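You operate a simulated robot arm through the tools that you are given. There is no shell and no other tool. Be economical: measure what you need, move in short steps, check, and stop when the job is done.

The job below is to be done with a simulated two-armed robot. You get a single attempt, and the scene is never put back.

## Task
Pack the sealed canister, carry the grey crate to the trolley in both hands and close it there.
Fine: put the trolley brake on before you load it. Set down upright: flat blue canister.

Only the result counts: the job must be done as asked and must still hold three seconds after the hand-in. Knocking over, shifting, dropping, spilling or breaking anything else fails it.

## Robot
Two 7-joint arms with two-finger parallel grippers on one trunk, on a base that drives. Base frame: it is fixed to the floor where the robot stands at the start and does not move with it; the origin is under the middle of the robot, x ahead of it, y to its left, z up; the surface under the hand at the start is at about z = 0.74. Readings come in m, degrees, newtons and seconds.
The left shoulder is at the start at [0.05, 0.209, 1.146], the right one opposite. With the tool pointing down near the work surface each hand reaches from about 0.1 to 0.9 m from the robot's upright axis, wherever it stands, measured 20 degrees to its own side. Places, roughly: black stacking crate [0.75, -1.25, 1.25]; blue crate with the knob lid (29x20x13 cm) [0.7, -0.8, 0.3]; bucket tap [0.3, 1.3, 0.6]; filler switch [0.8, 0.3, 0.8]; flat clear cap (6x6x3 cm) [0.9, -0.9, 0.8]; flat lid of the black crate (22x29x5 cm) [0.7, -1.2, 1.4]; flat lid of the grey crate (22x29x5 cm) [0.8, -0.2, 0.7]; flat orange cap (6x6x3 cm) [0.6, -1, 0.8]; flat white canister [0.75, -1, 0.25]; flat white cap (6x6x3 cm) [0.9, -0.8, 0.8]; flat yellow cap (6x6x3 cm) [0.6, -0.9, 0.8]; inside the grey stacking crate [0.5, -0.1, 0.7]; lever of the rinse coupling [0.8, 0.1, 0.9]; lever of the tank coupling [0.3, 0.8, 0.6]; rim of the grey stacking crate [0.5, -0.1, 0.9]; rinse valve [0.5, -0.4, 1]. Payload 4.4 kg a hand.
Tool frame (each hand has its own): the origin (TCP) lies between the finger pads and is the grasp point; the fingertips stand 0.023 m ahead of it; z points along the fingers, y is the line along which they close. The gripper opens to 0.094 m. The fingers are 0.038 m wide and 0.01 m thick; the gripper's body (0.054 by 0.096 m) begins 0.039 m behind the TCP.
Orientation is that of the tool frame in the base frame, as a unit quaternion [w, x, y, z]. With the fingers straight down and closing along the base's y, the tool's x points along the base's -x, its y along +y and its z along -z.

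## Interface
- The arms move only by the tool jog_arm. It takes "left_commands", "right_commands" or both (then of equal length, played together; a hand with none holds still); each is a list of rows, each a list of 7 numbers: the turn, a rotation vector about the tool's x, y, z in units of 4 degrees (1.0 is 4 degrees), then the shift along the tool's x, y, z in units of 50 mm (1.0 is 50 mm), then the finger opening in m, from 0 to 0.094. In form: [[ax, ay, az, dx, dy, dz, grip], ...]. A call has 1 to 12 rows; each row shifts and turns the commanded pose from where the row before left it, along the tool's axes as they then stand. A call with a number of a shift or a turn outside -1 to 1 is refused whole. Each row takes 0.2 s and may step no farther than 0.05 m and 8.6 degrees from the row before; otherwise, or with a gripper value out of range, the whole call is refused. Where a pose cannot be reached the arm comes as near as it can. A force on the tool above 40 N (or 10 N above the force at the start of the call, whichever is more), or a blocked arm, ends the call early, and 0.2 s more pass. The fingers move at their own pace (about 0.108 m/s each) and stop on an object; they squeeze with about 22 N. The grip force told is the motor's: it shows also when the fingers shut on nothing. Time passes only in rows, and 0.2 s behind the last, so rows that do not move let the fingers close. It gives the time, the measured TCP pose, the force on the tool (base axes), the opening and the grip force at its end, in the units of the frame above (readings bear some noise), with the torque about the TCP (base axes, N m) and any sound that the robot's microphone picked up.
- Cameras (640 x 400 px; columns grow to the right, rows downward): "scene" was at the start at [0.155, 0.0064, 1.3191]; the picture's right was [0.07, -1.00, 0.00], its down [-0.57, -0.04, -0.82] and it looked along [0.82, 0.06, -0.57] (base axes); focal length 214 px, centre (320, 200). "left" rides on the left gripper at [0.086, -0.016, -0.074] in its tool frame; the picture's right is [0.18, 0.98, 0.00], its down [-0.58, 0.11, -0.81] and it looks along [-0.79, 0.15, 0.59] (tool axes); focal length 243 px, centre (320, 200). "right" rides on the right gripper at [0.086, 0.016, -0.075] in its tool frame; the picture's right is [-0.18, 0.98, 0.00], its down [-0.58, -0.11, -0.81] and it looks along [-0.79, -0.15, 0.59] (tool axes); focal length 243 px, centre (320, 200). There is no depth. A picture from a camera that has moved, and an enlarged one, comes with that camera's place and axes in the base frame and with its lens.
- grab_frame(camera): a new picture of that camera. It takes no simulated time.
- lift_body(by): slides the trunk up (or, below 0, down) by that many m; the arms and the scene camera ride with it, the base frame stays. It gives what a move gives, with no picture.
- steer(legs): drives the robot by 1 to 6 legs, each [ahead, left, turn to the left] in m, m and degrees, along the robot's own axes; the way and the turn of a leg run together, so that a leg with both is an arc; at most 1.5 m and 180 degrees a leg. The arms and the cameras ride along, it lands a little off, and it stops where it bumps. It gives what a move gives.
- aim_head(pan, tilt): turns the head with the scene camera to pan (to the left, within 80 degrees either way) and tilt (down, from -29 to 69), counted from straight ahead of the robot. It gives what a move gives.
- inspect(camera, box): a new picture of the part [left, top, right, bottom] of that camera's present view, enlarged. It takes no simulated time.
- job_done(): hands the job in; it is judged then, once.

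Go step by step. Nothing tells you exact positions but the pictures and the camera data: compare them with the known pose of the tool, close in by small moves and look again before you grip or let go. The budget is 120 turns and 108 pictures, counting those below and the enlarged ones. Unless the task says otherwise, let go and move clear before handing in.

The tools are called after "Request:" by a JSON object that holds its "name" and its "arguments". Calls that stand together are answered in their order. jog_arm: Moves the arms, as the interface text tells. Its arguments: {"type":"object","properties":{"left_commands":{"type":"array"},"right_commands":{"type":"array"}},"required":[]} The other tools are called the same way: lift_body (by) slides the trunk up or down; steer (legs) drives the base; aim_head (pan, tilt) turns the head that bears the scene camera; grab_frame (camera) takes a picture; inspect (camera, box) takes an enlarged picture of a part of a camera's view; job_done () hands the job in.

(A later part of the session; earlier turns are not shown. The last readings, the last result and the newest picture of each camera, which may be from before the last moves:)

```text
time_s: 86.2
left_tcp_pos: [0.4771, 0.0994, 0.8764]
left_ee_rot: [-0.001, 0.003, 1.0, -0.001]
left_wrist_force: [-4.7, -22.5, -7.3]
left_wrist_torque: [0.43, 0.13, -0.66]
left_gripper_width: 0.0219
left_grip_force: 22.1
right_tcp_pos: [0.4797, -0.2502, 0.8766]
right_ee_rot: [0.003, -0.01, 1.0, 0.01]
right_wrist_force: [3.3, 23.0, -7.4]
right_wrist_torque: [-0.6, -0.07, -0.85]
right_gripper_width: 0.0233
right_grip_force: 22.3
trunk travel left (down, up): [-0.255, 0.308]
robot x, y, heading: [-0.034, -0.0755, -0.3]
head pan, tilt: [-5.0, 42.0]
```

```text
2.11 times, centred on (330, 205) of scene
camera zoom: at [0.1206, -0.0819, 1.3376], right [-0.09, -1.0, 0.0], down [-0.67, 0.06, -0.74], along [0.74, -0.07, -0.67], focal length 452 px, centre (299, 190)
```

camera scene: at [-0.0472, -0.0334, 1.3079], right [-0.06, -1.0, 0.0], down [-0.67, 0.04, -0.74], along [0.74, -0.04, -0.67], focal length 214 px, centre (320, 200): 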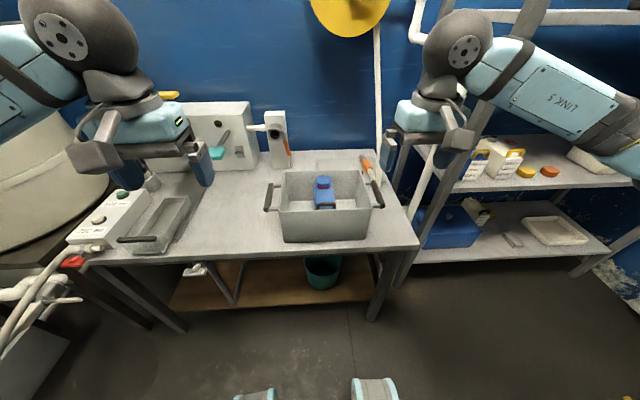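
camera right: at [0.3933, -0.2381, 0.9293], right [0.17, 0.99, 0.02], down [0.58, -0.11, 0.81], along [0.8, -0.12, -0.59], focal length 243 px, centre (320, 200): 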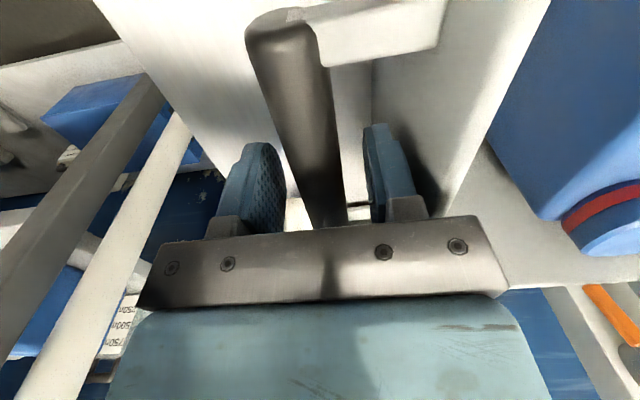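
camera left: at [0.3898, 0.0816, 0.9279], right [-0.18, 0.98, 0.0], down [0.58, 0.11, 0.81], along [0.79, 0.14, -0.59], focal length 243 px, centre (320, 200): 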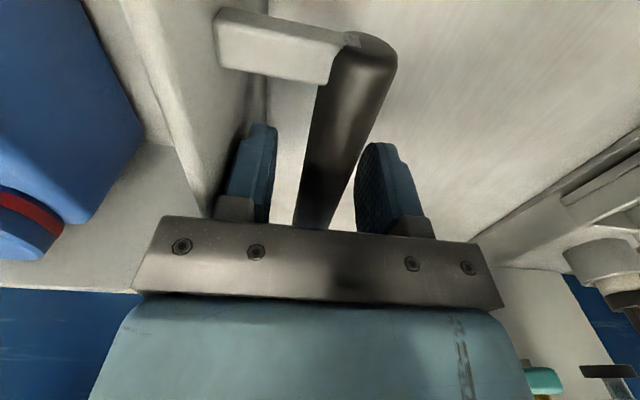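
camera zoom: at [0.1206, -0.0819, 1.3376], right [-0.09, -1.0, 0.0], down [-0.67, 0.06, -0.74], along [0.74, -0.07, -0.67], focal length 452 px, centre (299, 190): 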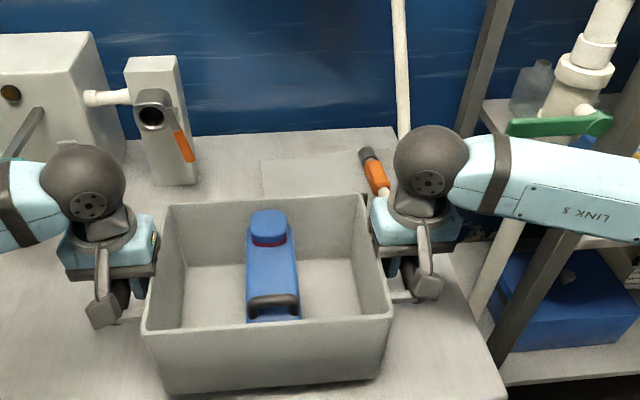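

The crate is off the bench, about 7 N on each hand. I'll ease the side load, lift a bit more and back away.

Request:
{"name": "jog_arm", "arguments": {"left_commands": [[0, 0, 0, 0, -0.02, 0, 0.0], [0, 0, 0, 0, 0, 0, 0.0]], "right_commands": [[0, 0, 0, 0, 0.02, 0, 0.0], [0, 0, 0, 0, 0, 0, 0.0]]}}

Request:
{"name": "lift_body", "arguments": {"by": 0.06}}

Request:
{"name": "steer", "arguments": {"legs": [[-0.2, 0, 0]]}}

Request:
{"name": "grab_frame", "arguments": {"camera": "scene"}}

```text
time_s: 86.8
left_tcp_pos: [0.4766, 0.0994, 0.8769]
left_ee_rot: [-0.001, 0.002, 1.0, 0.001]
left_wrist_force: [-4.7, -17.5, -6.4]
left_wrist_torque: [0.09, 0.1, -0.89]
left_gripper_width: 0.0219
left_grip_force: 21.7
right_tcp_pos: [0.4796, -0.251, 0.8784]
right_ee_rot: [0.004, -0.008, 1.0, 0.01]
right_wrist_force: [4.9, 17.2, -9.8]
right_wrist_torque: [-0.57, -0.02, -0.86]
right_gripper_width: 0.0227
right_grip_force: 21.8
trunk travel left (down, up): [-0.255, 0.308]
robot x, y, heading: [-0.032, -0.0733, -0.4]
head pan, tilt: [-5.0, 42.0]
```

```text
time_s: 87.8
left_tcp_pos: [0.4766, 0.0994, 0.9366]
left_ee_rot: [0.0, 0.002, 1.0, 0.0]
left_wrist_force: [-4.1, -13.4, -6.1]
left_wrist_torque: [0.15, -0.01, -0.85]
left_gripper_width: 0.0219
left_grip_force: 21.8
right_tcp_pos: [0.48, -0.2516, 0.9377]
right_ee_rot: [0.003, -0.009, 1.0, 0.011]
right_wrist_force: [4.9, 13.6, -8.4]
right_wrist_torque: [-0.53, 0.05, -0.89]
right_gripper_width: 0.0231
right_grip_force: 21.7
trunk travel left (down, up): [-0.315, 0.248]
robot x, y, heading: [-0.0289, -0.073, -0.2]
head pan, tilt: [-5.0, 42.0]
```

```text
time_s: 89.4
left_tcp_pos: [0.2787, 0.1002, 0.9377]
left_ee_rot: [0.0, 0.003, 1.0, 0.0]
left_wrist_force: [-5.7, -10.3, -5.9]
left_wrist_torque: [0.06, 0.03, -0.8]
left_gripper_width: 0.0218
left_grip_force: 22.0
right_tcp_pos: [0.2807, -0.2502, 0.938]
right_ee_rot: [0.004, -0.008, 1.0, 0.01]
right_wrist_force: [5.0, 10.1, -9.0]
right_wrist_torque: [-0.5, 0.07, -0.91]
right_gripper_width: 0.0229
right_grip_force: 21.7
trunk travel left (down, up): [-0.315, 0.248]
robot x, y, heading: [-0.2289, -0.0705, -0.4]
head pan, tilt: [-5.0, 42.0]
```

```text
51 pictures are left
camera scene: at [-0.0782, -0.0809, 1.3978], right [-0.09, -1.0, 0.0], down [-0.67, 0.06, -0.74], along [0.74, -0.07, -0.67], focal length 214 px, centre (320, 200)
```

scene: 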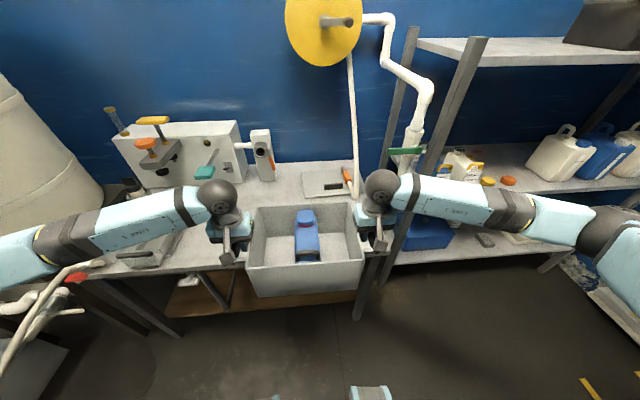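

The crate hangs level with the canister upright. I'll back further, turn right and approach the trolley.

Request:
{"name": "steer", "arguments": {"legs": [[-0.25, 0, 0], [0, 0, -45], [0, 0, -45], [0.45, 0, 0]]}}

Request:
{"name": "grab_frame", "arguments": {"camera": "scene"}}

```text
time_s: 97.7
left_tcp_pos: [-0.3099, -1.0394, 0.9365]
left_ee_rot: [0.0, 0.71, 0.705, 0.001]
left_wrist_force: [-4.0, 5.1, -6.1]
left_wrist_torque: [0.08, -0.02, -0.79]
left_gripper_width: 0.0215
left_grip_force: 22.1
right_tcp_pos: [-0.6591, -1.0421, 0.9371]
right_ee_rot: [0.009, 0.701, 0.713, 0.004]
right_wrist_force: [3.8, -4.9, -8.9]
right_wrist_torque: [-0.01, 0.49, -0.9]
right_gripper_width: 0.0227
right_grip_force: 22.4
trunk travel left (down, up): [-0.315, 0.248]
robot x, y, heading: [-0.4863, -0.5333, -90.7]
head pan, tilt: [-5.0, 42.0]
```

```text
50 pictures are left
camera scene: at [-0.4914, -0.6829, 1.3977], right [-1.0, 0.09, 0.0], down [0.06, 0.67, -0.74], along [-0.07, -0.74, -0.67], focal length 214 px, centre (320, 200)
```

scene: 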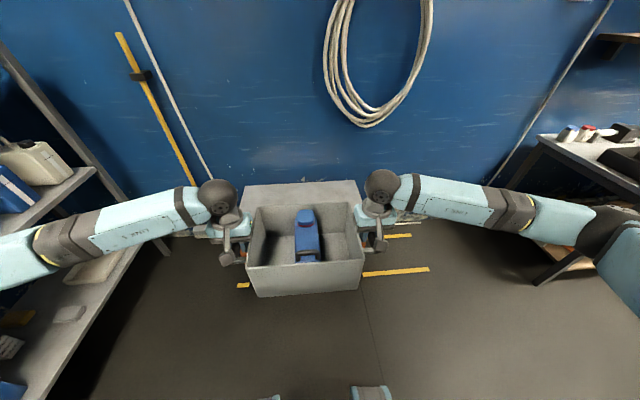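

Request:
{"name": "steer", "arguments": {"legs": [[0.35, 0, 0.7]]}}

Request:
{"name": "aim_head", "arguments": {"pan": 0, "tilt": 52}}

Request:
{"name": "grab_frame", "arguments": {"camera": "scene"}}

Request:
{"name": "grab_frame", "arguments": {"camera": "right"}}

```text
time_s: 99.9
left_tcp_pos: [-0.3023, -1.3848, 0.9366]
left_ee_rot: [0.0, 0.704, 0.71, 0.001]
left_wrist_force: [-2.9, 3.7, -6.4]
left_wrist_torque: [0.2, -0.07, -0.64]
left_gripper_width: 0.0217
left_grip_force: 21.8
right_tcp_pos: [-0.6527, -1.3915, 0.9373]
right_ee_rot: [0.009, 0.696, 0.718, 0.004]
right_wrist_force: [2.6, -3.5, -8.8]
right_wrist_torque: [-0.13, 0.51, -0.87]
right_gripper_width: 0.0229
right_grip_force: 21.8
trunk travel left (down, up): [-0.315, 0.248]
robot x, y, heading: [-0.482, -0.8818, -89.5]
head pan, tilt: [-5.0, 42.0]
```

```text
time_s: 100.7
left_tcp_pos: [-0.3035, -1.3849, 0.938]
left_ee_rot: [-0.001, 0.705, 0.709, 0.0]
left_wrist_force: [-2.1, 2.8, -6.6]
left_wrist_torque: [-0.05, 0.05, -0.15]
left_gripper_width: 0.022
left_grip_force: 22.2
right_tcp_pos: [-0.6524, -1.3911, 0.9376]
right_ee_rot: [0.008, 0.696, 0.718, 0.004]
right_wrist_force: [1.4, -2.8, -9.2]
right_wrist_torque: [0.09, 0.46, -0.93]
right_gripper_width: 0.0231
right_grip_force: 21.8
trunk travel left (down, up): [-0.315, 0.248]
robot x, y, heading: [-0.4829, -0.8798, -89.6]
head pan, tilt: [0.0, 52.0]
```

```text
49 pictures are left
camera scene: at [-0.4815, -1.0224, 1.3839], right [-1.0, -0.01, 0.0], down [-0.01, 0.79, -0.62], along [0.01, -0.62, -0.79], focal length 214 px, centre (320, 200)
```

scene: 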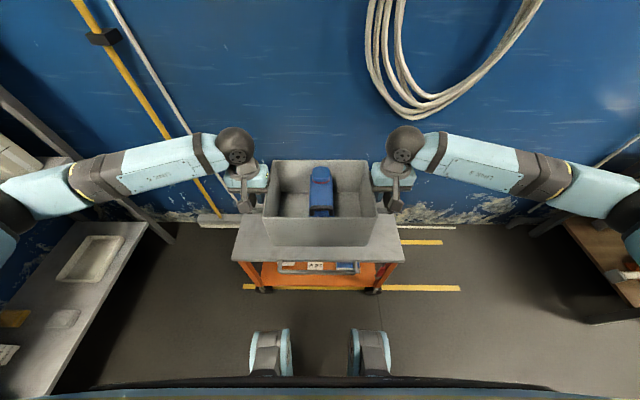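

```text
48 pictures are left
camera right: at [-0.6383, -1.3053, 1.0124], right [0.99, -0.15, 0.02], down [-0.11, -0.58, 0.81], along [-0.11, -0.8, -0.59], focal length 243 px, centre (320, 200)
```

right: 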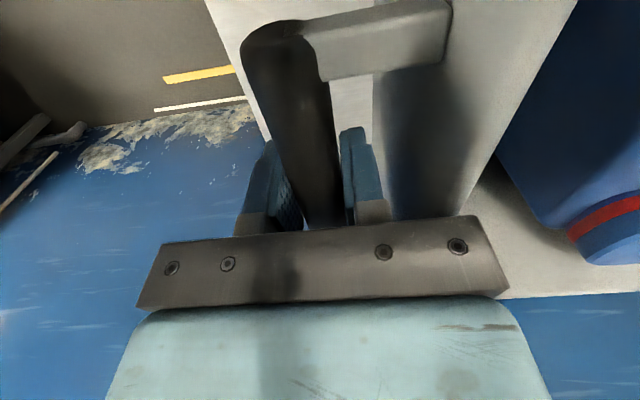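

The trolley front edge is at y≈-1.355, spanning x -0.81 to -0.13. I'll extend both arms 12 cm in step and then lower with the trunk.

Request:
{"name": "jog_arm", "arguments": {"left_commands": [[0, 0, 0, -0.3, 0, 0, 0.0], [0, 0, 0, -0.5, 0, 0, 0.0], [0, 0, 0, -0.5, 0, 0, 0.0], [0, 0, 0, -0.5, 0, 0, 0.0], [0, 0, 0, -0.4, 0, 0, 0.0], [0, 0, 0, -0.2, 0, 0, 0.0]], "right_commands": [[0, 0, 0, -0.3, -0.008, 0, 0.0], [0, 0, 0, -0.5, -0.012, 0, 0.0], [0, 0, 0, -0.5, -0.012, 0, 0.0], [0, 0, 0, -0.5, -0.012, 0, 0.0], [0, 0, 0, -0.4, -0.01, 0, 0.0], [0, 0, 0, -0.2, -0.005, 0, 0.0]]}}

Request:
{"name": "lift_body", "arguments": {"by": -0.2}}

Request:
{"name": "grab_frame", "arguments": {"camera": "scene"}}

```text
time_s: 102.0
left_tcp_pos: [-0.3009, -1.5043, 0.9378]
left_ee_rot: [-0.001, 0.704, 0.711, 0.001]
left_wrist_force: [1.4, 1.2, -6.0]
left_wrist_torque: [0.01, -0.2, 0.22]
left_gripper_width: 0.0217
left_grip_force: 22.1
right_tcp_pos: [-0.6514, -1.5137, 0.9366]
right_ee_rot: [0.008, 0.697, 0.717, 0.004]
right_wrist_force: [-0.4, -1.3, -7.7]
right_wrist_torque: [0.01, 0.37, -0.83]
right_gripper_width: 0.0227
right_grip_force: 21.7
trunk travel left (down, up): [-0.315, 0.248]
robot x, y, heading: [-0.4804, -0.8776, -89.6]
head pan, tilt: [0.0, 52.0]
```

```text
time_s: 104.2
left_tcp_pos: [-0.3013, -1.503, 0.737]
left_ee_rot: [0.0, 0.704, 0.71, 0.001]
left_wrist_force: [3.0, 1.6, -6.7]
left_wrist_torque: [0.01, -0.14, 0.24]
left_gripper_width: 0.022
left_grip_force: 21.8
right_tcp_pos: [-0.652, -1.5125, 0.7384]
right_ee_rot: [0.009, 0.696, 0.718, 0.005]
right_wrist_force: [-3.4, -2.1, -8.0]
right_wrist_torque: [0.03, 0.33, -0.84]
right_gripper_width: 0.0225
right_grip_force: 22.7
trunk travel left (down, up): [-0.115, 0.448]
robot x, y, heading: [-0.4805, -0.8771, -89.6]
head pan, tilt: [0.0, 52.0]
```

```text
47 pictures are left
camera scene: at [-0.4814, -1.0223, 1.1839], right [-1.0, -0.01, 0.0], down [-0.01, 0.79, -0.61], along [0.01, -0.61, -0.79], focal length 214 px, centre (320, 200)
```

scene: 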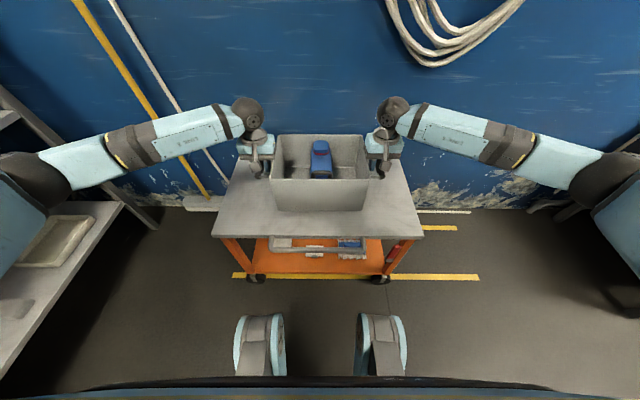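

Request:
{"name": "lift_body", "arguments": {"by": -0.055}}

Request:
{"name": "inspect", "arguments": {"camera": "scene", "box": [200, 100, 440, 290]}}

```text
time_s: 105.2
left_tcp_pos: [-0.3018, -1.5028, 0.6824]
left_ee_rot: [0.0, 0.704, 0.71, 0.0]
left_wrist_force: [4.8, 2.0, -6.4]
left_wrist_torque: [0.06, -0.11, 0.28]
left_gripper_width: 0.0223
left_grip_force: 21.6
right_tcp_pos: [-0.6515, -1.5119, 0.6831]
right_ee_rot: [0.008, 0.697, 0.717, 0.004]
right_wrist_force: [-4.4, -1.5, -7.2]
right_wrist_torque: [0.05, 0.35, -0.87]
right_gripper_width: 0.0229
right_grip_force: 22.3
trunk travel left (down, up): [-0.06, 0.503]
robot x, y, heading: [-0.4824, -0.8772, -89.5]
head pan, tilt: [0.0, 52.0]
```

```text
2.11 times, centred on (320, 195) of scene
camera zoom: at [-0.4814, -1.022, 1.1289], right [-1.0, -0.01, 0.0], down [-0.01, 0.79, -0.61], along [0.01, -0.61, -0.79], focal length 452 px, centre (320, 210)
```

zoom: 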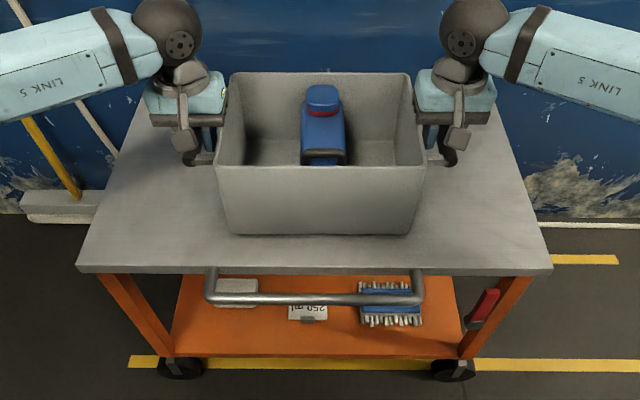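

Request:
{"name": "lift_body", "arguments": {"by": -0.008}}

Request:
{"name": "lift_body", "arguments": {"by": -0.004}}

```text
time_s: 105.8
left_tcp_pos: [-0.3015, -1.5019, 0.6745]
left_ee_rot: [-0.001, 0.704, 0.71, 0.001]
left_wrist_force: [4.3, 3.3, -5.5]
left_wrist_torque: [0.04, -0.14, 0.28]
left_gripper_width: 0.022
left_grip_force: 22.2
right_tcp_pos: [-0.6516, -1.5121, 0.6746]
right_ee_rot: [0.008, 0.697, 0.717, 0.003]
right_wrist_force: [-4.3, -1.3, -7.6]
right_wrist_torque: [-0.01, 0.37, -0.86]
right_gripper_width: 0.0226
right_grip_force: 22.4
trunk travel left (down, up): [-0.052, 0.511]
robot x, y, heading: [-0.4807, -0.8832, -89.4]
head pan, tilt: [0.0, 52.0]
```

```text
time_s: 106.3
left_tcp_pos: [-0.3029, -1.5039, 0.6715]
left_ee_rot: [-0.001, 0.704, 0.71, 0.0]
left_wrist_force: [5.3, 1.5, -5.8]
left_wrist_torque: [0.03, -0.12, 0.25]
left_gripper_width: 0.0219
left_grip_force: 21.9
right_tcp_pos: [-0.6523, -1.5116, 0.6702]
right_ee_rot: [0.01, 0.696, 0.718, 0.004]
right_wrist_force: [-5.2, -1.8, -7.6]
right_wrist_torque: [0.05, 0.32, -0.82]
right_gripper_width: 0.0228
right_grip_force: 22.4
trunk travel left (down, up): [-0.048, 0.515]
robot x, y, heading: [-0.4861, -0.8817, -89.3]
head pan, tilt: [0.0, 52.0]
```

Request:
{"name": "lift_body", "arguments": {"by": -0.004}}

Request:
{"name": "lift_body", "arguments": {"by": -0.003}}

Request:
{"name": "lift_body", "arguments": {"by": -0.003}}

```text
time_s: 106.8
left_tcp_pos: [-0.3003, -1.5029, 0.6685]
left_ee_rot: [0.001, 0.704, 0.71, 0.0]
left_wrist_force: [6.9, 0.6, -0.1]
left_wrist_torque: [0.41, 0.04, 0.29]
left_gripper_width: 0.022
left_grip_force: 21.6
right_tcp_pos: [-0.6517, -1.5118, 0.6698]
right_ee_rot: [0.011, 0.696, 0.718, 0.003]
right_wrist_force: [-6.4, -0.9, 7.5]
right_wrist_torque: [0.53, 0.31, -0.83]
right_gripper_width: 0.0225
right_grip_force: 22.3
trunk travel left (down, up): [-0.044, 0.519]
robot x, y, heading: [-0.4796, -0.8786, -89.4]
head pan, tilt: [0.0, 52.0]
```

```text
time_s: 107.3
left_tcp_pos: [-0.3017, -1.5027, 0.668]
left_ee_rot: [0.001, 0.704, 0.71, -0.003]
left_wrist_force: [9.2, -4.0, 15.5]
left_wrist_torque: [0.05, -0.1, 0.3]
left_gripper_width: 0.022
left_grip_force: 22.1
right_tcp_pos: [-0.6521, -1.5115, 0.6669]
right_ee_rot: [0.011, 0.696, 0.718, 0.003]
right_wrist_force: [-6.2, -6.2, 15.3]
right_wrist_torque: [-0.03, 0.45, -0.82]
right_gripper_width: 0.0229
right_grip_force: 21.7
trunk travel left (down, up): [-0.041, 0.522]
robot x, y, heading: [-0.4805, -0.8823, -89.3]
head pan, tilt: [0.0, 52.0]
```

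```text
time_s: 107.8
left_tcp_pos: [-0.3027, -1.502, 0.6659]
left_ee_rot: [0.002, 0.704, 0.71, -0.001]
left_wrist_force: [10.8, -6.3, 26.4]
left_wrist_torque: [0.66, 0.43, 0.44]
left_gripper_width: 0.0218
left_grip_force: 22.2
right_tcp_pos: [-0.6511, -1.5121, 0.6654]
right_ee_rot: [0.012, 0.697, 0.717, 0.002]
right_wrist_force: [-6.8, -7.9, 24.8]
right_wrist_torque: [0.7, -0.2, -0.87]
right_gripper_width: 0.023
right_grip_force: 21.5
trunk travel left (down, up): [-0.038, 0.525]
robot x, y, heading: [-0.4837, -0.8803, -89.3]
head pan, tilt: [0.0, 52.0]
```

The crate rests on the trolley. I'll relieve the push, open to 44 mm and raise the hands clear.

Request:
{"name": "lift_body", "arguments": {"by": 0.006}}

Request:
{"name": "jog_arm", "arguments": {"left_commands": [[0, 0, 0, 0, 0, 0, 0.044], [0, 0, 0, 0, 0, 0, 0.044], [0, 0, 0, 0, 0, 0, 0.044]], "right_commands": [[0, 0, 0, 0, 0, 0, 0.044], [0, 0, 0, 0, 0, 0, 0.044], [0, 0, 0, 0, 0, 0, 0.044]]}}

Request:
{"name": "lift_body", "arguments": {"by": 0.15}}

Request:
{"name": "grab_frame", "arguments": {"camera": "scene"}}

```text
time_s: 108.4
left_tcp_pos: [-0.3018, -1.5016, 0.6676]
left_ee_rot: [0.0, 0.704, 0.71, 0.001]
left_wrist_force: [9.0, -1.3, 4.6]
left_wrist_torque: [-0.8, 0.71, 0.76]
left_gripper_width: 0.022
left_grip_force: 21.6
right_tcp_pos: [-0.6514, -1.5103, 0.6653]
right_ee_rot: [0.008, 0.695, 0.719, 0.005]
right_wrist_force: [-4.9, -2.0, 1.5]
right_wrist_torque: [-0.49, 0.09, -0.73]
right_gripper_width: 0.0227
right_grip_force: 22.3
trunk travel left (down, up): [-0.044, 0.519]
robot x, y, heading: [-0.4819, -0.8822, -89.6]
head pan, tilt: [0.0, 52.0]
```

```text
time_s: 109.2
left_tcp_pos: [-0.3019, -1.5027, 0.6678]
left_ee_rot: [-0.001, 0.704, 0.71, 0.0]
left_wrist_force: [-0.2, -0.3, -0.6]
left_wrist_torque: [-0.02, 0.01, -0.04]
left_gripper_width: 0.0439
left_grip_force: 0.1
right_tcp_pos: [-0.6527, -1.5115, 0.6665]
right_ee_rot: [0.009, 0.696, 0.717, 0.005]
right_wrist_force: [1.0, -1.1, -0.2]
right_wrist_torque: [-0.01, -0.03, 0.03]
right_gripper_width: 0.0439
right_grip_force: 0.1
trunk travel left (down, up): [-0.044, 0.519]
robot x, y, heading: [-0.4818, -0.8788, -89.1]
head pan, tilt: [0.0, 52.0]
```

```text
time_s: 111.0
left_tcp_pos: [-0.3014, -1.5034, 0.8171]
left_ee_rot: [0.0, 0.705, 0.709, 0.0]
left_wrist_force: [0.9, 0.8, -0.6]
left_wrist_torque: [0.02, 0.05, 0.03]
left_gripper_width: 0.0437
left_grip_force: 0.1
right_tcp_pos: [-0.6513, -1.5109, 0.8168]
right_ee_rot: [0.009, 0.696, 0.718, 0.004]
right_wrist_force: [0.3, 0.0, 0.0]
right_wrist_torque: [-0.01, -0.02, 0.01]
right_gripper_width: 0.0441
right_grip_force: 0.1
trunk travel left (down, up): [-0.194, 0.369]
robot x, y, heading: [-0.4817, -0.8804, -89.6]
head pan, tilt: [0.0, 52.0]
```

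```text
45 pictures are left
camera scene: at [-0.4814, -1.0214, 1.263], right [-1.0, -0.01, 0.0], down [-0.01, 0.79, -0.62], along [0.01, -0.62, -0.79], focal length 214 px, centre (320, 200)
```

scene: 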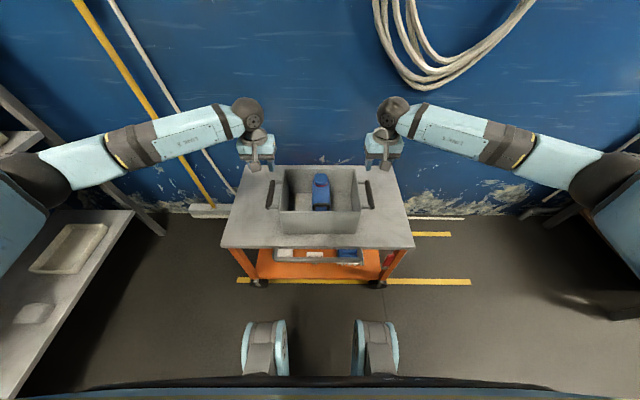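

The crate is on the trolley. Next I go back for the lid: retract the arms, raise and drive to the bench.

Request:
{"name": "jog_arm", "arguments": {"left_commands": [[0, 0, 0, 0.7, 0, -0.6, 0.094], [0, 0, 0, 0.7, 0, -0.6, 0.094], [0, 0, 0, 0.7, 0, -0.6, 0.094], [0, 0, 0, 0.7, 0, -0.6, 0.094]], "right_commands": [[0, 0, 0, 0.7, 0, -0.6, 0.094], [0, 0, 0, 0.7, 0, -0.6, 0.094], [0, 0, 0, 0.7, 0, -0.6, 0.094], [0, 0, 0, 0.7, 0, -0.6, 0.094]]}}

Request:
{"name": "lift_body", "arguments": {"by": 0.194}}

Request:
{"name": "steer", "arguments": {"legs": [[-0.81, 0, 0], [0, 0, 89.5], [0.35, 0, 0]]}}

Request:
{"name": "aim_head", "arguments": {"pan": -8, "tilt": 35}}

Request:
{"name": "grab_frame", "arguments": {"camera": "scene"}}

```text
time_s: 112.0
left_tcp_pos: [-0.3028, -1.3614, 0.9406]
left_ee_rot: [0.001, 0.704, 0.711, -0.001]
left_wrist_force: [-0.8, -0.9, 0.1]
left_wrist_torque: [0.03, 0.02, 0.0]
left_gripper_width: 0.0938
left_grip_force: 0.0
right_tcp_pos: [-0.6563, -1.3689, 0.9338]
right_ee_rot: [0.01, 0.697, 0.717, 0.004]
right_wrist_force: [-0.2, -0.1, 0.2]
right_wrist_torque: [-0.02, 0.03, 0.04]
right_gripper_width: 0.0938
right_grip_force: 0.1
trunk travel left (down, up): [-0.194, 0.369]
robot x, y, heading: [-0.4824, -0.8784, -89.4]
head pan, tilt: [0.0, 52.0]
```

```text
time_s: 114.1
left_tcp_pos: [-0.3026, -1.3628, 1.1335]
left_ee_rot: [0.0, 0.705, 0.709, 0.0]
left_wrist_force: [0.6, -0.3, 0.6]
left_wrist_torque: [-0.01, -0.01, -0.02]
left_gripper_width: 0.094
left_grip_force: 0.0
right_tcp_pos: [-0.657, -1.3696, 1.1273]
right_ee_rot: [0.009, 0.696, 0.718, 0.004]
right_wrist_force: [-0.2, 0.4, -0.4]
right_wrist_torque: [0.0, -0.02, 0.03]
right_gripper_width: 0.0939
right_grip_force: 0.1
trunk travel left (down, up): [-0.388, 0.175]
robot x, y, heading: [-0.4832, -0.8762, -89.5]
head pan, tilt: [0.0, 52.0]
```

```text
time_s: 124.1
left_tcp_pos: [0.3358, 0.1301, 1.1338]
left_ee_rot: [0.0, -0.007, 1.0, 0.0]
left_wrist_force: [0.9, -1.0, 0.1]
left_wrist_torque: [0.0, 0.03, 0.02]
left_gripper_width: 0.0939
left_grip_force: 0.0
right_tcp_pos: [0.3448, -0.2232, 1.1282]
right_ee_rot: [0.004, -0.019, 1.0, 0.009]
right_wrist_force: [0.2, 0.3, 0.1]
right_wrist_torque: [0.04, 0.01, -0.01]
right_gripper_width: 0.0943
right_grip_force: 0.1
trunk travel left (down, up): [-0.388, 0.175]
robot x, y, heading: [-0.1526, -0.0492, 0.7]
head pan, tilt: [0.0, 52.0]
```

```text
time_s: 124.9
left_tcp_pos: [0.3352, 0.1313, 1.134]
left_ee_rot: [0.0, -0.006, 1.0, 0.0]
left_wrist_force: [-0.3, 0.1, 0.1]
left_wrist_torque: [-0.01, -0.04, 0.02]
left_gripper_width: 0.0939
left_grip_force: 0.1
right_tcp_pos: [0.3455, -0.2243, 1.1268]
right_ee_rot: [0.005, -0.018, 1.0, 0.01]
right_wrist_force: [-0.3, -0.7, 0.6]
right_wrist_torque: [-0.03, 0.04, 0.0]
right_gripper_width: 0.0939
right_grip_force: 0.0
trunk travel left (down, up): [-0.388, 0.175]
robot x, y, heading: [-0.1459, -0.0503, 0.8]
head pan, tilt: [-8.0, 35.0]
```

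```text
44 pictures are left
camera scene: at [0.0077, -0.0614, 1.4814], right [-0.12, -0.99, 0.0], down [-0.57, 0.07, -0.82], along [0.81, -0.1, -0.57], focal length 214 px, centre (320, 200)
```

scene: 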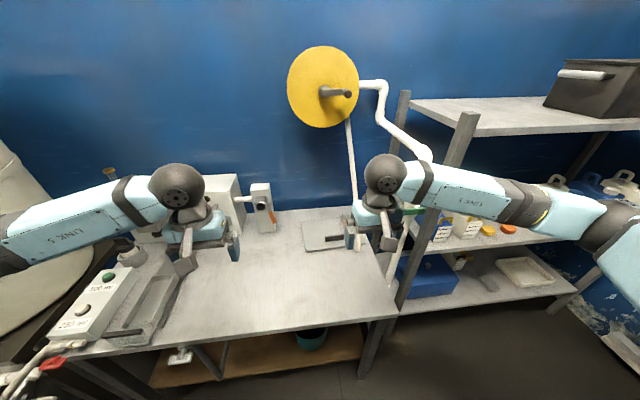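

Request:
{"name": "jog_arm", "arguments": {"right_commands": [[0, 0, 0, 0.8, 0, 0, 0.094], [0, 0, 0, 0.8, 0, 0, 0.094], [0, 0, 0, 0.8, 0, 0, 0.094]]}}

Request:
{"name": "inspect", "arguments": {"camera": "scene", "box": [270, 160, 430, 280]}}

Request:
{"name": "grab_frame", "arguments": {"camera": "left"}}

```text
time_s: 125.7
left_tcp_pos: [0.335, 0.1306, 1.135]
left_ee_rot: [0.0, -0.007, 1.0, -0.001]
left_wrist_force: [0.2, 1.1, 0.2]
left_wrist_torque: [-0.01, -0.03, 0.03]
left_gripper_width: 0.0941
left_grip_force: 0.1
right_tcp_pos: [0.2256, -0.2289, 1.1264]
right_ee_rot: [0.004, -0.018, 1.0, 0.009]
right_wrist_force: [0.1, -0.4, 0.8]
right_wrist_torque: [0.01, 0.03, 0.03]
right_gripper_width: 0.094
right_grip_force: 0.0
trunk travel left (down, up): [-0.388, 0.175]
robot x, y, heading: [-0.1467, -0.0486, 0.7]
head pan, tilt: [-8.0, 35.0]
```

```text
3.33 times, centred on (350, 220) of scene
camera zoom: at [0.0071, -0.0617, 1.4816], right [-0.12, -0.99, 0.0], down [-0.57, 0.07, -0.82], along [0.81, -0.1, -0.57], focal length 715 px, centre (220, 133)
```

zoom: 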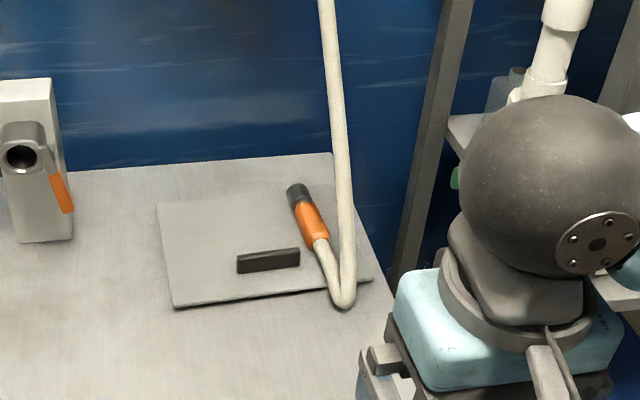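

```text
42 pictures are left
camera left: at [0.2481, 0.1127, 1.2068], right [-0.2, 0.98, 0.0], down [0.58, 0.12, 0.81], along [0.79, 0.16, -0.59], focal length 243 px, centre (320, 200)
```

left: 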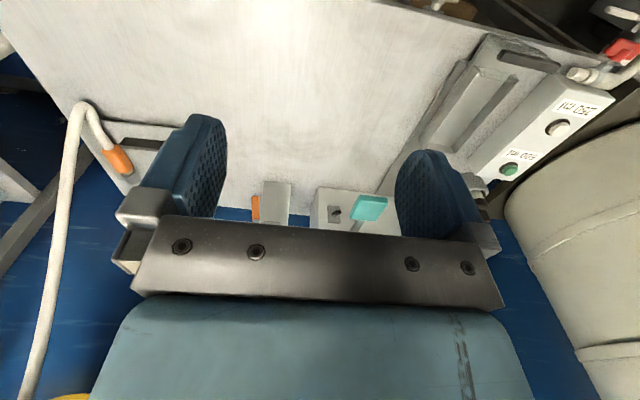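

The hose and orange nozzle seem to lie over the right part of the lid. I'll bring the left hand nearer for a low look at handle and hose heights.

Request:
{"name": "jog_arm", "arguments": {"left_commands": [[0, 0, 0, -0.41, -0.6, 0.39, 0.094], [0, 0, 0, -0.41, -0.6, 0.39, 0.094], [0, 0, 0, -0.41, -0.6, 0.39, 0.094], [0, 0, 0, -0.41, -0.6, 0.39, 0.094], [0, 0, 0, -0.41, -0.6, 0.39, 0.094], [0, 0, 0, -0.41, -0.6, 0.39, 0.094], [0, 0, 0, -0.41, -0.6, 0.39, 0.094], [0, 0, 0, -0.41, -0.6, 0.39, 0.094]]}}

Request:
{"name": "grab_frame", "arguments": {"camera": "left"}}

```text
time_s: 127.5
left_tcp_pos: [0.5025, -0.1064, 0.9755]
left_ee_rot: [0.001, -0.007, 1.0, 0.001]
left_wrist_force: [0.2, -0.5, 0.2]
left_wrist_torque: [0.01, -0.02, 0.03]
left_gripper_width: 0.0941
left_grip_force: 0.0
right_tcp_pos: [0.2277, -0.2308, 1.1259]
right_ee_rot: [0.003, -0.018, 1.0, 0.01]
right_wrist_force: [0.2, 0.3, -0.7]
right_wrist_torque: [-0.02, 0.05, 0.01]
right_gripper_width: 0.0937
right_grip_force: 0.1
trunk travel left (down, up): [-0.388, 0.175]
robot x, y, heading: [-0.149, -0.0544, 0.8]
head pan, tilt: [-8.0, 35.0]
```

```text
41 pictures are left
camera left: at [0.4168, -0.1247, 1.0479], right [-0.2, 0.98, 0.0], down [0.58, 0.12, 0.81], along [0.79, 0.16, -0.59], focal length 243 px, centre (320, 200)
```

left: 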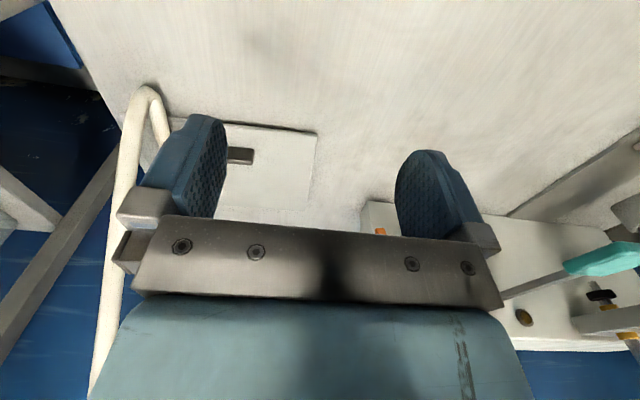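

Request:
{"name": "jog_arm", "arguments": {"left_commands": [[0, 0, 0, 0.2, -0.75, 0, 0.094], [0, 0, 0, 0.2, -0.75, 0, 0.094], [0, 0, 0, 0.2, -0.75, 0, 0.094]]}}

Request:
{"name": "inspect", "arguments": {"camera": "left", "box": [140, 50, 460, 240]}}

```text
time_s: 128.3
left_tcp_pos: [0.4733, -0.218, 0.9767]
left_ee_rot: [0.0, -0.007, 1.0, 0.001]
left_wrist_force: [0.8, -0.3, 0.1]
left_wrist_torque: [-0.02, -0.02, -0.02]
left_gripper_width: 0.094
left_grip_force: 0.1
right_tcp_pos: [0.2264, -0.2302, 1.1254]
right_ee_rot: [0.004, -0.019, 1.0, 0.01]
right_wrist_force: [0.4, -0.8, 0.6]
right_wrist_torque: [0.02, 0.02, 0.01]
right_gripper_width: 0.094
right_grip_force: 0.0
trunk travel left (down, up): [-0.388, 0.175]
robot x, y, heading: [-0.1451, -0.0538, 1.0]
head pan, tilt: [-8.0, 35.0]
```

```text
2.00 times, centred on (300, 145) of left
camera zoom: at [0.3859, -0.2364, 1.0483], right [-0.2, 0.98, 0.0], down [0.58, 0.12, 0.81], along [0.79, 0.16, -0.59], focal length 485 px, centre (360, 310)
```

zoom: 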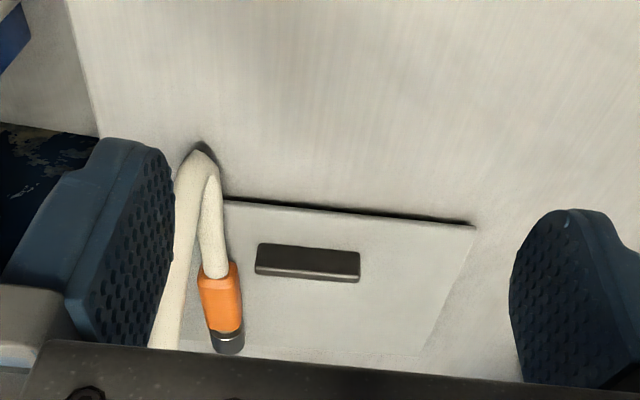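

The nozzle seems to rest on the lid's right part. I need a low horizontal view to judge the gap, so I'll pitch the left hand and lower it in front of the lid.

Request:
{"name": "jog_arm", "arguments": {"left_commands": [[0, -1, 0, 0, 0, 0, 0.094], [0, -1, 0, 0, 0, 0, 0.094], [0, -1, 0, 0, 0, 0, 0.094], [0, -1, 0, 0, 0, 0, 0.094], [0, -1, 0, 0, 0, 0, 0.094], [0, -1, 0, 0, 0, 0, 0.094], [0, -1, 0, 0, 0, 0, 0.094], [0, -1, 0, 0, 0, 0, 0.094], [0, 0, 0, 0.45, 0, 0.72, 0.094], [0, 0, 0, 0.45, 0, 0.72, 0.094], [0, 0, 0, 0.45, 0, 0.72, 0.094], [0, 0, 0, 0.45, 0, 0.72, 0.094]]}}

Request:
{"name": "grab_frame", "arguments": {"camera": "left"}}

```text
time_s: 130.9
left_tcp_pos: [0.4756, -0.219, 0.8055]
left_ee_rot: [0.276, -0.005, 0.961, 0.002]
left_wrist_force: [-0.2, 0.1, -0.3]
left_wrist_torque: [0.03, -0.01, -0.02]
left_gripper_width: 0.0938
left_grip_force: 0.0
right_tcp_pos: [0.2277, -0.2298, 1.1253]
right_ee_rot: [0.003, -0.018, 1.0, 0.009]
right_wrist_force: [0.0, -0.4, -0.6]
right_wrist_torque: [0.0, 0.01, -0.03]
right_gripper_width: 0.0938
right_grip_force: 0.0
trunk travel left (down, up): [-0.388, 0.175]
robot x, y, heading: [-0.1461, -0.0528, 0.9]
head pan, tilt: [-8.0, 35.0]
```

```text
39 pictures are left
camera left: at [0.3622, -0.2379, 0.8209], right [-0.17, 0.98, -0.1], down [0.06, 0.11, 0.99], along [0.98, 0.16, -0.08], focal length 243 px, centre (320, 200)
```

left: 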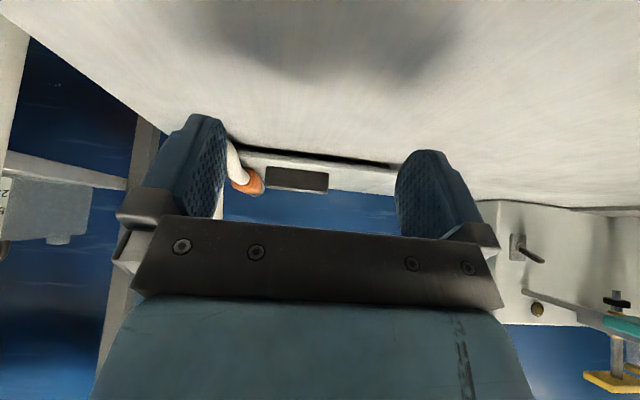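

Request:
{"name": "inspect", "arguments": {"camera": "left", "box": [200, 110, 420, 230]}}

```text
2.91 times, centred on (310, 170) of left
camera zoom: at [0.3622, -0.2379, 0.8209], right [-0.17, 0.98, -0.1], down [0.06, 0.11, 0.99], along [0.98, 0.16, -0.08], focal length 706 px, centre (349, 287)
```

zoom: 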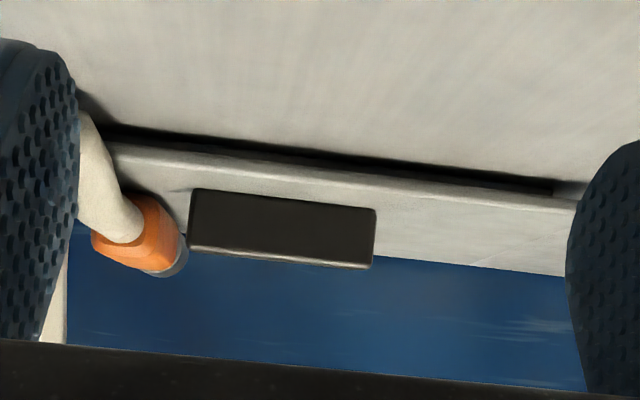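

The nozzle lies on the plate's right part (plate top z≈0.755). The bar handle is at about [0.695, -0.217], z 0.755–0.782. I'll grip the bar with the left hand turned 90° and slide the lid left out from under the nozzle. First I raise and straighten the hand.

Request:
{"name": "jog_arm", "arguments": {"left_commands": [[0, 0, 0, -0.45, 0, -0.72, 0.094], [0, 0, 0, -0.45, 0, -0.72, 0.094], [0, 0, 0, -0.45, 0, -0.72, 0.094], [0, 1, 0, 0, 0, 0, 0.094], [0, 1, 0, 0, 0, 0, 0.094], [0, 1, 0, 0, 0, 0, 0.094], [0, 1, 0, 0, 0, 0, 0.094], [0, 1, 0, 0, 0, 0, 0.094], [0, 1, 0, 0, 0, 0, 0.094], [0, 1, 0, 0, 0, 0, 0.094], [0, 1, 0, 0, 0, 0, 0.094]]}}

Request:
{"name": "jog_arm", "arguments": {"left_commands": [[0, 0, 1, 0, 0.6, 0, 0.094], [0, 0, 1, 0, 0.6, 0, 0.094], [0, 0, 1, 0, 0.6, 0, 0.094], [0, 0, 1, 0, 0, 0, 0.094], [0, 0, 1, 0, 0, 0, 0.094], [0, 0, 1, 0, 0, 0, 0.094], [0, 0, 1, 0, 0, 0, 0.094], [0, 0, 1, 0, 0, 0, 0.094], [0, 0, 1, 0, 0, 0, 0.094], [0, 0, 1, 0, 0, 0, 0.094], [0, 0, 1, 0, 0, 0, 0.094], [0, 0, 1, 0, 0, 0, 0.094]]}}

Request:
{"name": "jog_arm", "arguments": {"left_commands": [[0, 0, 1, 0, 0, 0, 0.06], [0, 0, 1, 0, 0, 0, 0.06], [0, 0, 1, 0, 0, 0, 0.06], [0, 0, 1, 0, 0, 0, 0.06], [0, 0, 1, 0, 0, 0, 0.06], [0, 0, 1, 0, 0, 0, 0.06], [0, 0, 1, 0, 0, 0, 0.06], [0, 0, 1, 0, 0, 0, 0.06], [0, 0, 1, 0, 0, 0, 0.06], [0, 0, 1, 0, 0, 0, 0.06]]}}

```text
time_s: 133.3
left_tcp_pos: [0.4743, -0.2208, 0.9349]
left_ee_rot: [0.0, -0.006, 1.0, 0.001]
left_wrist_force: [0.0, -0.3, 0.0]
left_wrist_torque: [-0.01, 0.0, 0.02]
left_gripper_width: 0.094
left_grip_force: 0.1
right_tcp_pos: [0.2288, -0.2286, 1.1272]
right_ee_rot: [0.004, -0.018, 1.0, 0.01]
right_wrist_force: [0.2, 0.5, -0.3]
right_wrist_torque: [0.03, 0.0, 0.01]
right_gripper_width: 0.0939
right_grip_force: 0.0
trunk travel left (down, up): [-0.388, 0.175]
robot x, y, heading: [-0.1475, -0.05, 0.7]
head pan, tilt: [-8.0, 35.0]
```

```text
time_s: 135.9
left_tcp_pos: [0.4801, -0.1306, 0.9357]
left_ee_rot: [0.0, 0.401, 0.916, 0.0]
left_wrist_force: [1.0, -1.2, 0.6]
left_wrist_torque: [0.06, 0.03, 0.0]
left_gripper_width: 0.0941
left_grip_force: 0.1
right_tcp_pos: [0.2285, -0.229, 1.1254]
right_ee_rot: [0.004, -0.018, 1.0, 0.009]
right_wrist_force: [-1.3, -0.2, 1.1]
right_wrist_torque: [0.03, -0.02, 0.0]
right_gripper_width: 0.0938
right_grip_force: 0.1
trunk travel left (down, up): [-0.388, 0.175]
robot x, y, heading: [-0.1435, -0.0503, 0.9]
head pan, tilt: [-8.0, 35.0]
```

```text
time_s: 138.1
left_tcp_pos: [0.4784, -0.1308, 0.9345]
left_ee_rot: [0.0, 0.494, 0.87, 0.0]
left_wrist_force: [0.9, -0.9, -0.4]
left_wrist_torque: [-0.02, 0.02, 0.01]
left_gripper_width: 0.06
left_grip_force: 0.0
left hand out of reach, approached as far as the arm can: row 4, 5, 6, 7, 8, 9, 10
right_tcp_pos: [0.2268, -0.2289, 1.1257]
right_ee_rot: [0.004, -0.018, 1.0, 0.01]
right_wrist_force: [-0.2, 0.3, -0.4]
right_wrist_torque: [0.0, 0.03, -0.01]
right_gripper_width: 0.0939
right_grip_force: 0.1
trunk travel left (down, up): [-0.388, 0.175]
robot x, y, heading: [-0.1439, -0.0533, 1.0]
head pan, tilt: [-8.0, 35.0]
```

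The left wrist stops at about 59° of turn, so I'll use the right hand instead, whose turn goes the other way and keeps its camera clear of the hose. I'm parking the left hand at the left and turning the right one.

Request:
{"name": "jog_arm", "arguments": {"left_commands": [[0, 0, 0, 0.85, 0.14, -0.4, 0.06], [0, 0, 0, 0.85, 0.14, -0.4, 0.06], [0, 0, 0, 0.85, 0.14, -0.4, 0.06], [0, 0, 0, 0.85, 0.14, -0.4, 0.06], [0, 0, 0, 0.85, 0.14, 0, 0.06], [0, 0, 0, 0.85, 0.14, 0, 0.06], [0, 0, 0, 0.85, 0.14, 0, 0.06], [0, 0, -1, 0, 0, 0, 0.06], [0, 0, -1, 0, 0, 0, 0.06], [0, 0, -1, 0, 0, 0, 0.06], [0, 0, -1, 0, 0, 0, 0.06], [0, 0, -1, 0, 0, 0, 0.06]], "right_commands": [[0, 0, 1, 0, 0, 0, 0.06], [0, 0, 1, 0, 0, 0, 0.06], [0, 0, 1, 0, 0, 0, 0.06], [0, 0, 1, 0, 0, 0, 0.06], [0, 0, 1, 0, 0, 0, 0.06], [0, 0, 1, 0, 0, 0, 0.06], [0, 0, 1, 0, 0, 0, 0.06], [0, 0, 1, 0, 0, 0, 0.06], [0, 0, 1, 0, 0, 0, 0.06], [0, 0, 1, 0, 0, 0, 0.06], [0, 0, 1, 0, 0, 0, 0.06], [0, 0, 1, 0, 0, 0, 0.06]]}}

Request:
{"name": "jog_arm", "arguments": {"right_commands": [[0, 0, 1, 0, 0, 0, 0.06], [0, 0, 1, 0, 0, 0, 0.06], [0, 0, 1, 0, 0, 0, 0.06], [0, 0, 1, 0, 0, 0, 0.06], [0, 0, 1, 0, 0, 0, 0.06], [0, 0, 1, 0, 0, 0, 0.06], [0, 0, 1, 0, 0, 0, 0.06], [0, 0, 1, 0, 0, 0, 0.06], [0, 0, 1, 0, 0, 0, 0.06], [0, 0, 1, 0, 0, 0, 0.06]]}}

```text
time_s: 140.7
left_tcp_pos: [0.3699, 0.15, 1.0146]
left_ee_rot: [0.0, 0.335, 0.942, 0.0]
left_wrist_force: [-0.5, 0.5, -0.1]
left_wrist_torque: [-0.04, 0.04, -0.04]
left_gripper_width: 0.0599
left_grip_force: 0.0
right_tcp_pos: [0.2264, -0.2278, 1.1266]
right_ee_rot: [0.0, 0.39, 0.921, 0.01]
right_wrist_force: [0.6, -0.1, -0.3]
right_wrist_torque: [-0.01, 0.03, -0.03]
right_gripper_width: 0.0598
right_grip_force: 0.1
trunk travel left (down, up): [-0.388, 0.175]
robot x, y, heading: [-0.1467, -0.0516, 0.9]
head pan, tilt: [-8.0, 35.0]
```

```text
time_s: 142.9
left_tcp_pos: [0.369, 0.1499, 1.0151]
left_ee_rot: [0.0, 0.336, 0.942, 0.0]
left_wrist_force: [0.4, -0.1, -0.8]
left_wrist_torque: [0.01, -0.03, -0.02]
left_gripper_width: 0.0597
left_grip_force: 0.1
right_tcp_pos: [0.2265, -0.2278, 1.1265]
right_ee_rot: [-0.004, 0.683, 0.731, 0.01]
right_wrist_force: [-0.2, -0.6, 0.5]
right_wrist_torque: [0.01, -0.02, 0.01]
right_gripper_width: 0.0601
right_grip_force: 0.0
trunk travel left (down, up): [-0.388, 0.175]
robot x, y, heading: [-0.1456, -0.0496, 0.8]
head pan, tilt: [-8.0, 35.0]
```

Request:
{"name": "steer", "arguments": {"legs": [[0.115, 0, -0.8]]}}

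Request:
{"name": "lift_body", "arguments": {"by": -0.12}}

Request:
{"name": "inspect", "arguments": {"camera": "scene", "box": [260, 130, 440, 265]}}

```text
time_s: 144.1
left_tcp_pos: [0.4869, 0.1453, 1.0163]
left_ee_rot: [0.001, 0.341, 0.94, 0.0]
left_wrist_force: [0.4, 0.2, -0.9]
left_wrist_torque: [0.01, 0.05, 0.02]
left_gripper_width: 0.06
left_grip_force: 0.0
right_tcp_pos: [0.3381, -0.2318, 1.1282]
right_ee_rot: [-0.003, 0.686, 0.728, 0.009]
right_wrist_force: [0.4, -0.5, 0.9]
right_wrist_torque: [0.04, -0.01, -0.02]
right_gripper_width: 0.0599
right_grip_force: 0.0
trunk travel left (down, up): [-0.388, 0.175]
robot x, y, heading: [-0.0302, -0.0498, 0.0]
head pan, tilt: [-8.0, 35.0]
```

```text
time_s: 145.6
left_tcp_pos: [0.4847, 0.1449, 0.8956]
left_ee_rot: [0.0, 0.341, 0.94, 0.0]
left_wrist_force: [0.8, 0.0, 0.7]
left_wrist_torque: [0.04, -0.03, 0.01]
left_gripper_width: 0.0601
left_grip_force: 0.1
right_tcp_pos: [0.3379, -0.2312, 1.006]
right_ee_rot: [-0.003, 0.686, 0.728, 0.009]
right_wrist_force: [0.2, -0.2, -0.1]
right_wrist_torque: [0.02, -0.02, 0.0]
right_gripper_width: 0.0599
right_grip_force: 0.1
trunk travel left (down, up): [-0.268, 0.295]
robot x, y, heading: [-0.0314, -0.0525, 0.3]
head pan, tilt: [-8.0, 35.0]
```

```text
2.96 times, centred on (350, 198) of scene
camera zoom: at [0.1225, -0.0623, 1.3615], right [-0.14, -0.99, 0.0], down [-0.57, 0.08, -0.82], along [0.81, -0.11, -0.57], focal length 636 px, centre (231, 207)
```

zoom: 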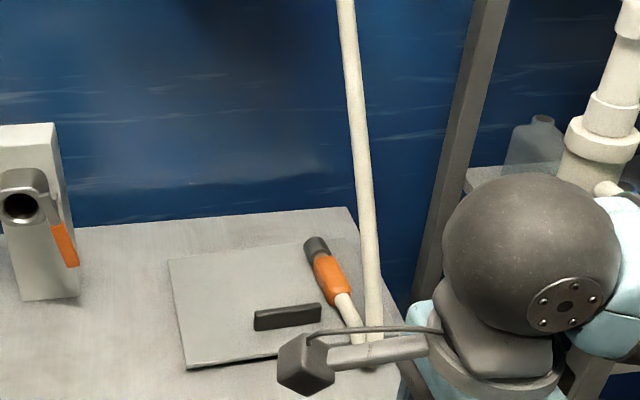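

The bar's centre is about [0.707, -0.218]. I'll move the right hand over it at z≈1.0.

Request:
{"name": "jog_arm", "arguments": {"right_commands": [[0, 0, 0.2, 0, 0.92, 0, 0.06], [0, 0, 0.1, 0, 0.92, 0, 0.06], [0, 0, 0, 0, 0.92, 0, 0.06], [0, 0, 0, 0, 0.92, 0, 0.06], [0, 0, 0, 0, 0.92, 0, 0.06], [0, 0, 0, 0, 0.92, 0, 0.06], [0, 0, 0, 0, 0.92, 0, 0.06], [0, 0, 0, 0, 0.92, 0, 0.06]]}}

Request:
{"name": "grab_frame", "arguments": {"camera": "scene"}}

Request:
{"name": "grab_frame", "arguments": {"camera": "right"}}

```text
time_s: 147.4
left_tcp_pos: [0.4869, 0.1453, 0.8942]
left_ee_rot: [0.0, 0.341, 0.94, -0.001]
left_wrist_force: [-0.1, 0.3, -0.2]
left_wrist_torque: [-0.04, 0.05, 0.01]
left_gripper_width: 0.0603
left_grip_force: 0.0
right_tcp_pos: [0.7093, -0.2172, 1.0082]
right_ee_rot: [-0.003, 0.694, 0.72, 0.01]
right_wrist_force: [0.6, -0.1, 0.0]
right_wrist_torque: [0.03, 0.0, -0.04]
right_gripper_width: 0.0598
right_grip_force: 0.0
trunk travel left (down, up): [-0.268, 0.295]
robot x, y, heading: [-0.0323, -0.0518, 0.0]
head pan, tilt: [-8.0, 35.0]
```

```text
36 pictures are left
camera scene: at [0.1235, -0.0613, 1.3613], right [-0.14, -0.99, 0.0], down [-0.57, 0.08, -0.82], along [0.81, -0.11, -0.57], focal length 214 px, centre (320, 200)
```

scene: 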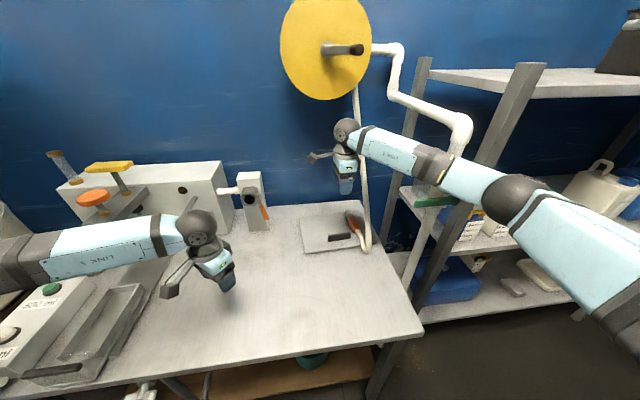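

```text
35 pictures are left
camera right: at [0.7236, -0.1317, 1.0847], right [0.99, -0.15, 0.0], down [-0.09, -0.6, 0.8], along [-0.11, -0.79, -0.61], focal length 243 px, centre (320, 200)
```

right: 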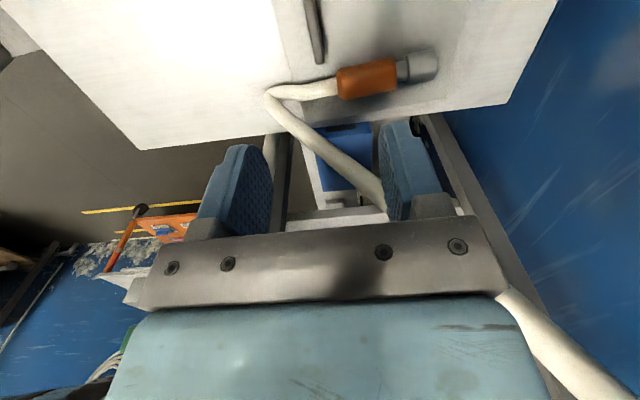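

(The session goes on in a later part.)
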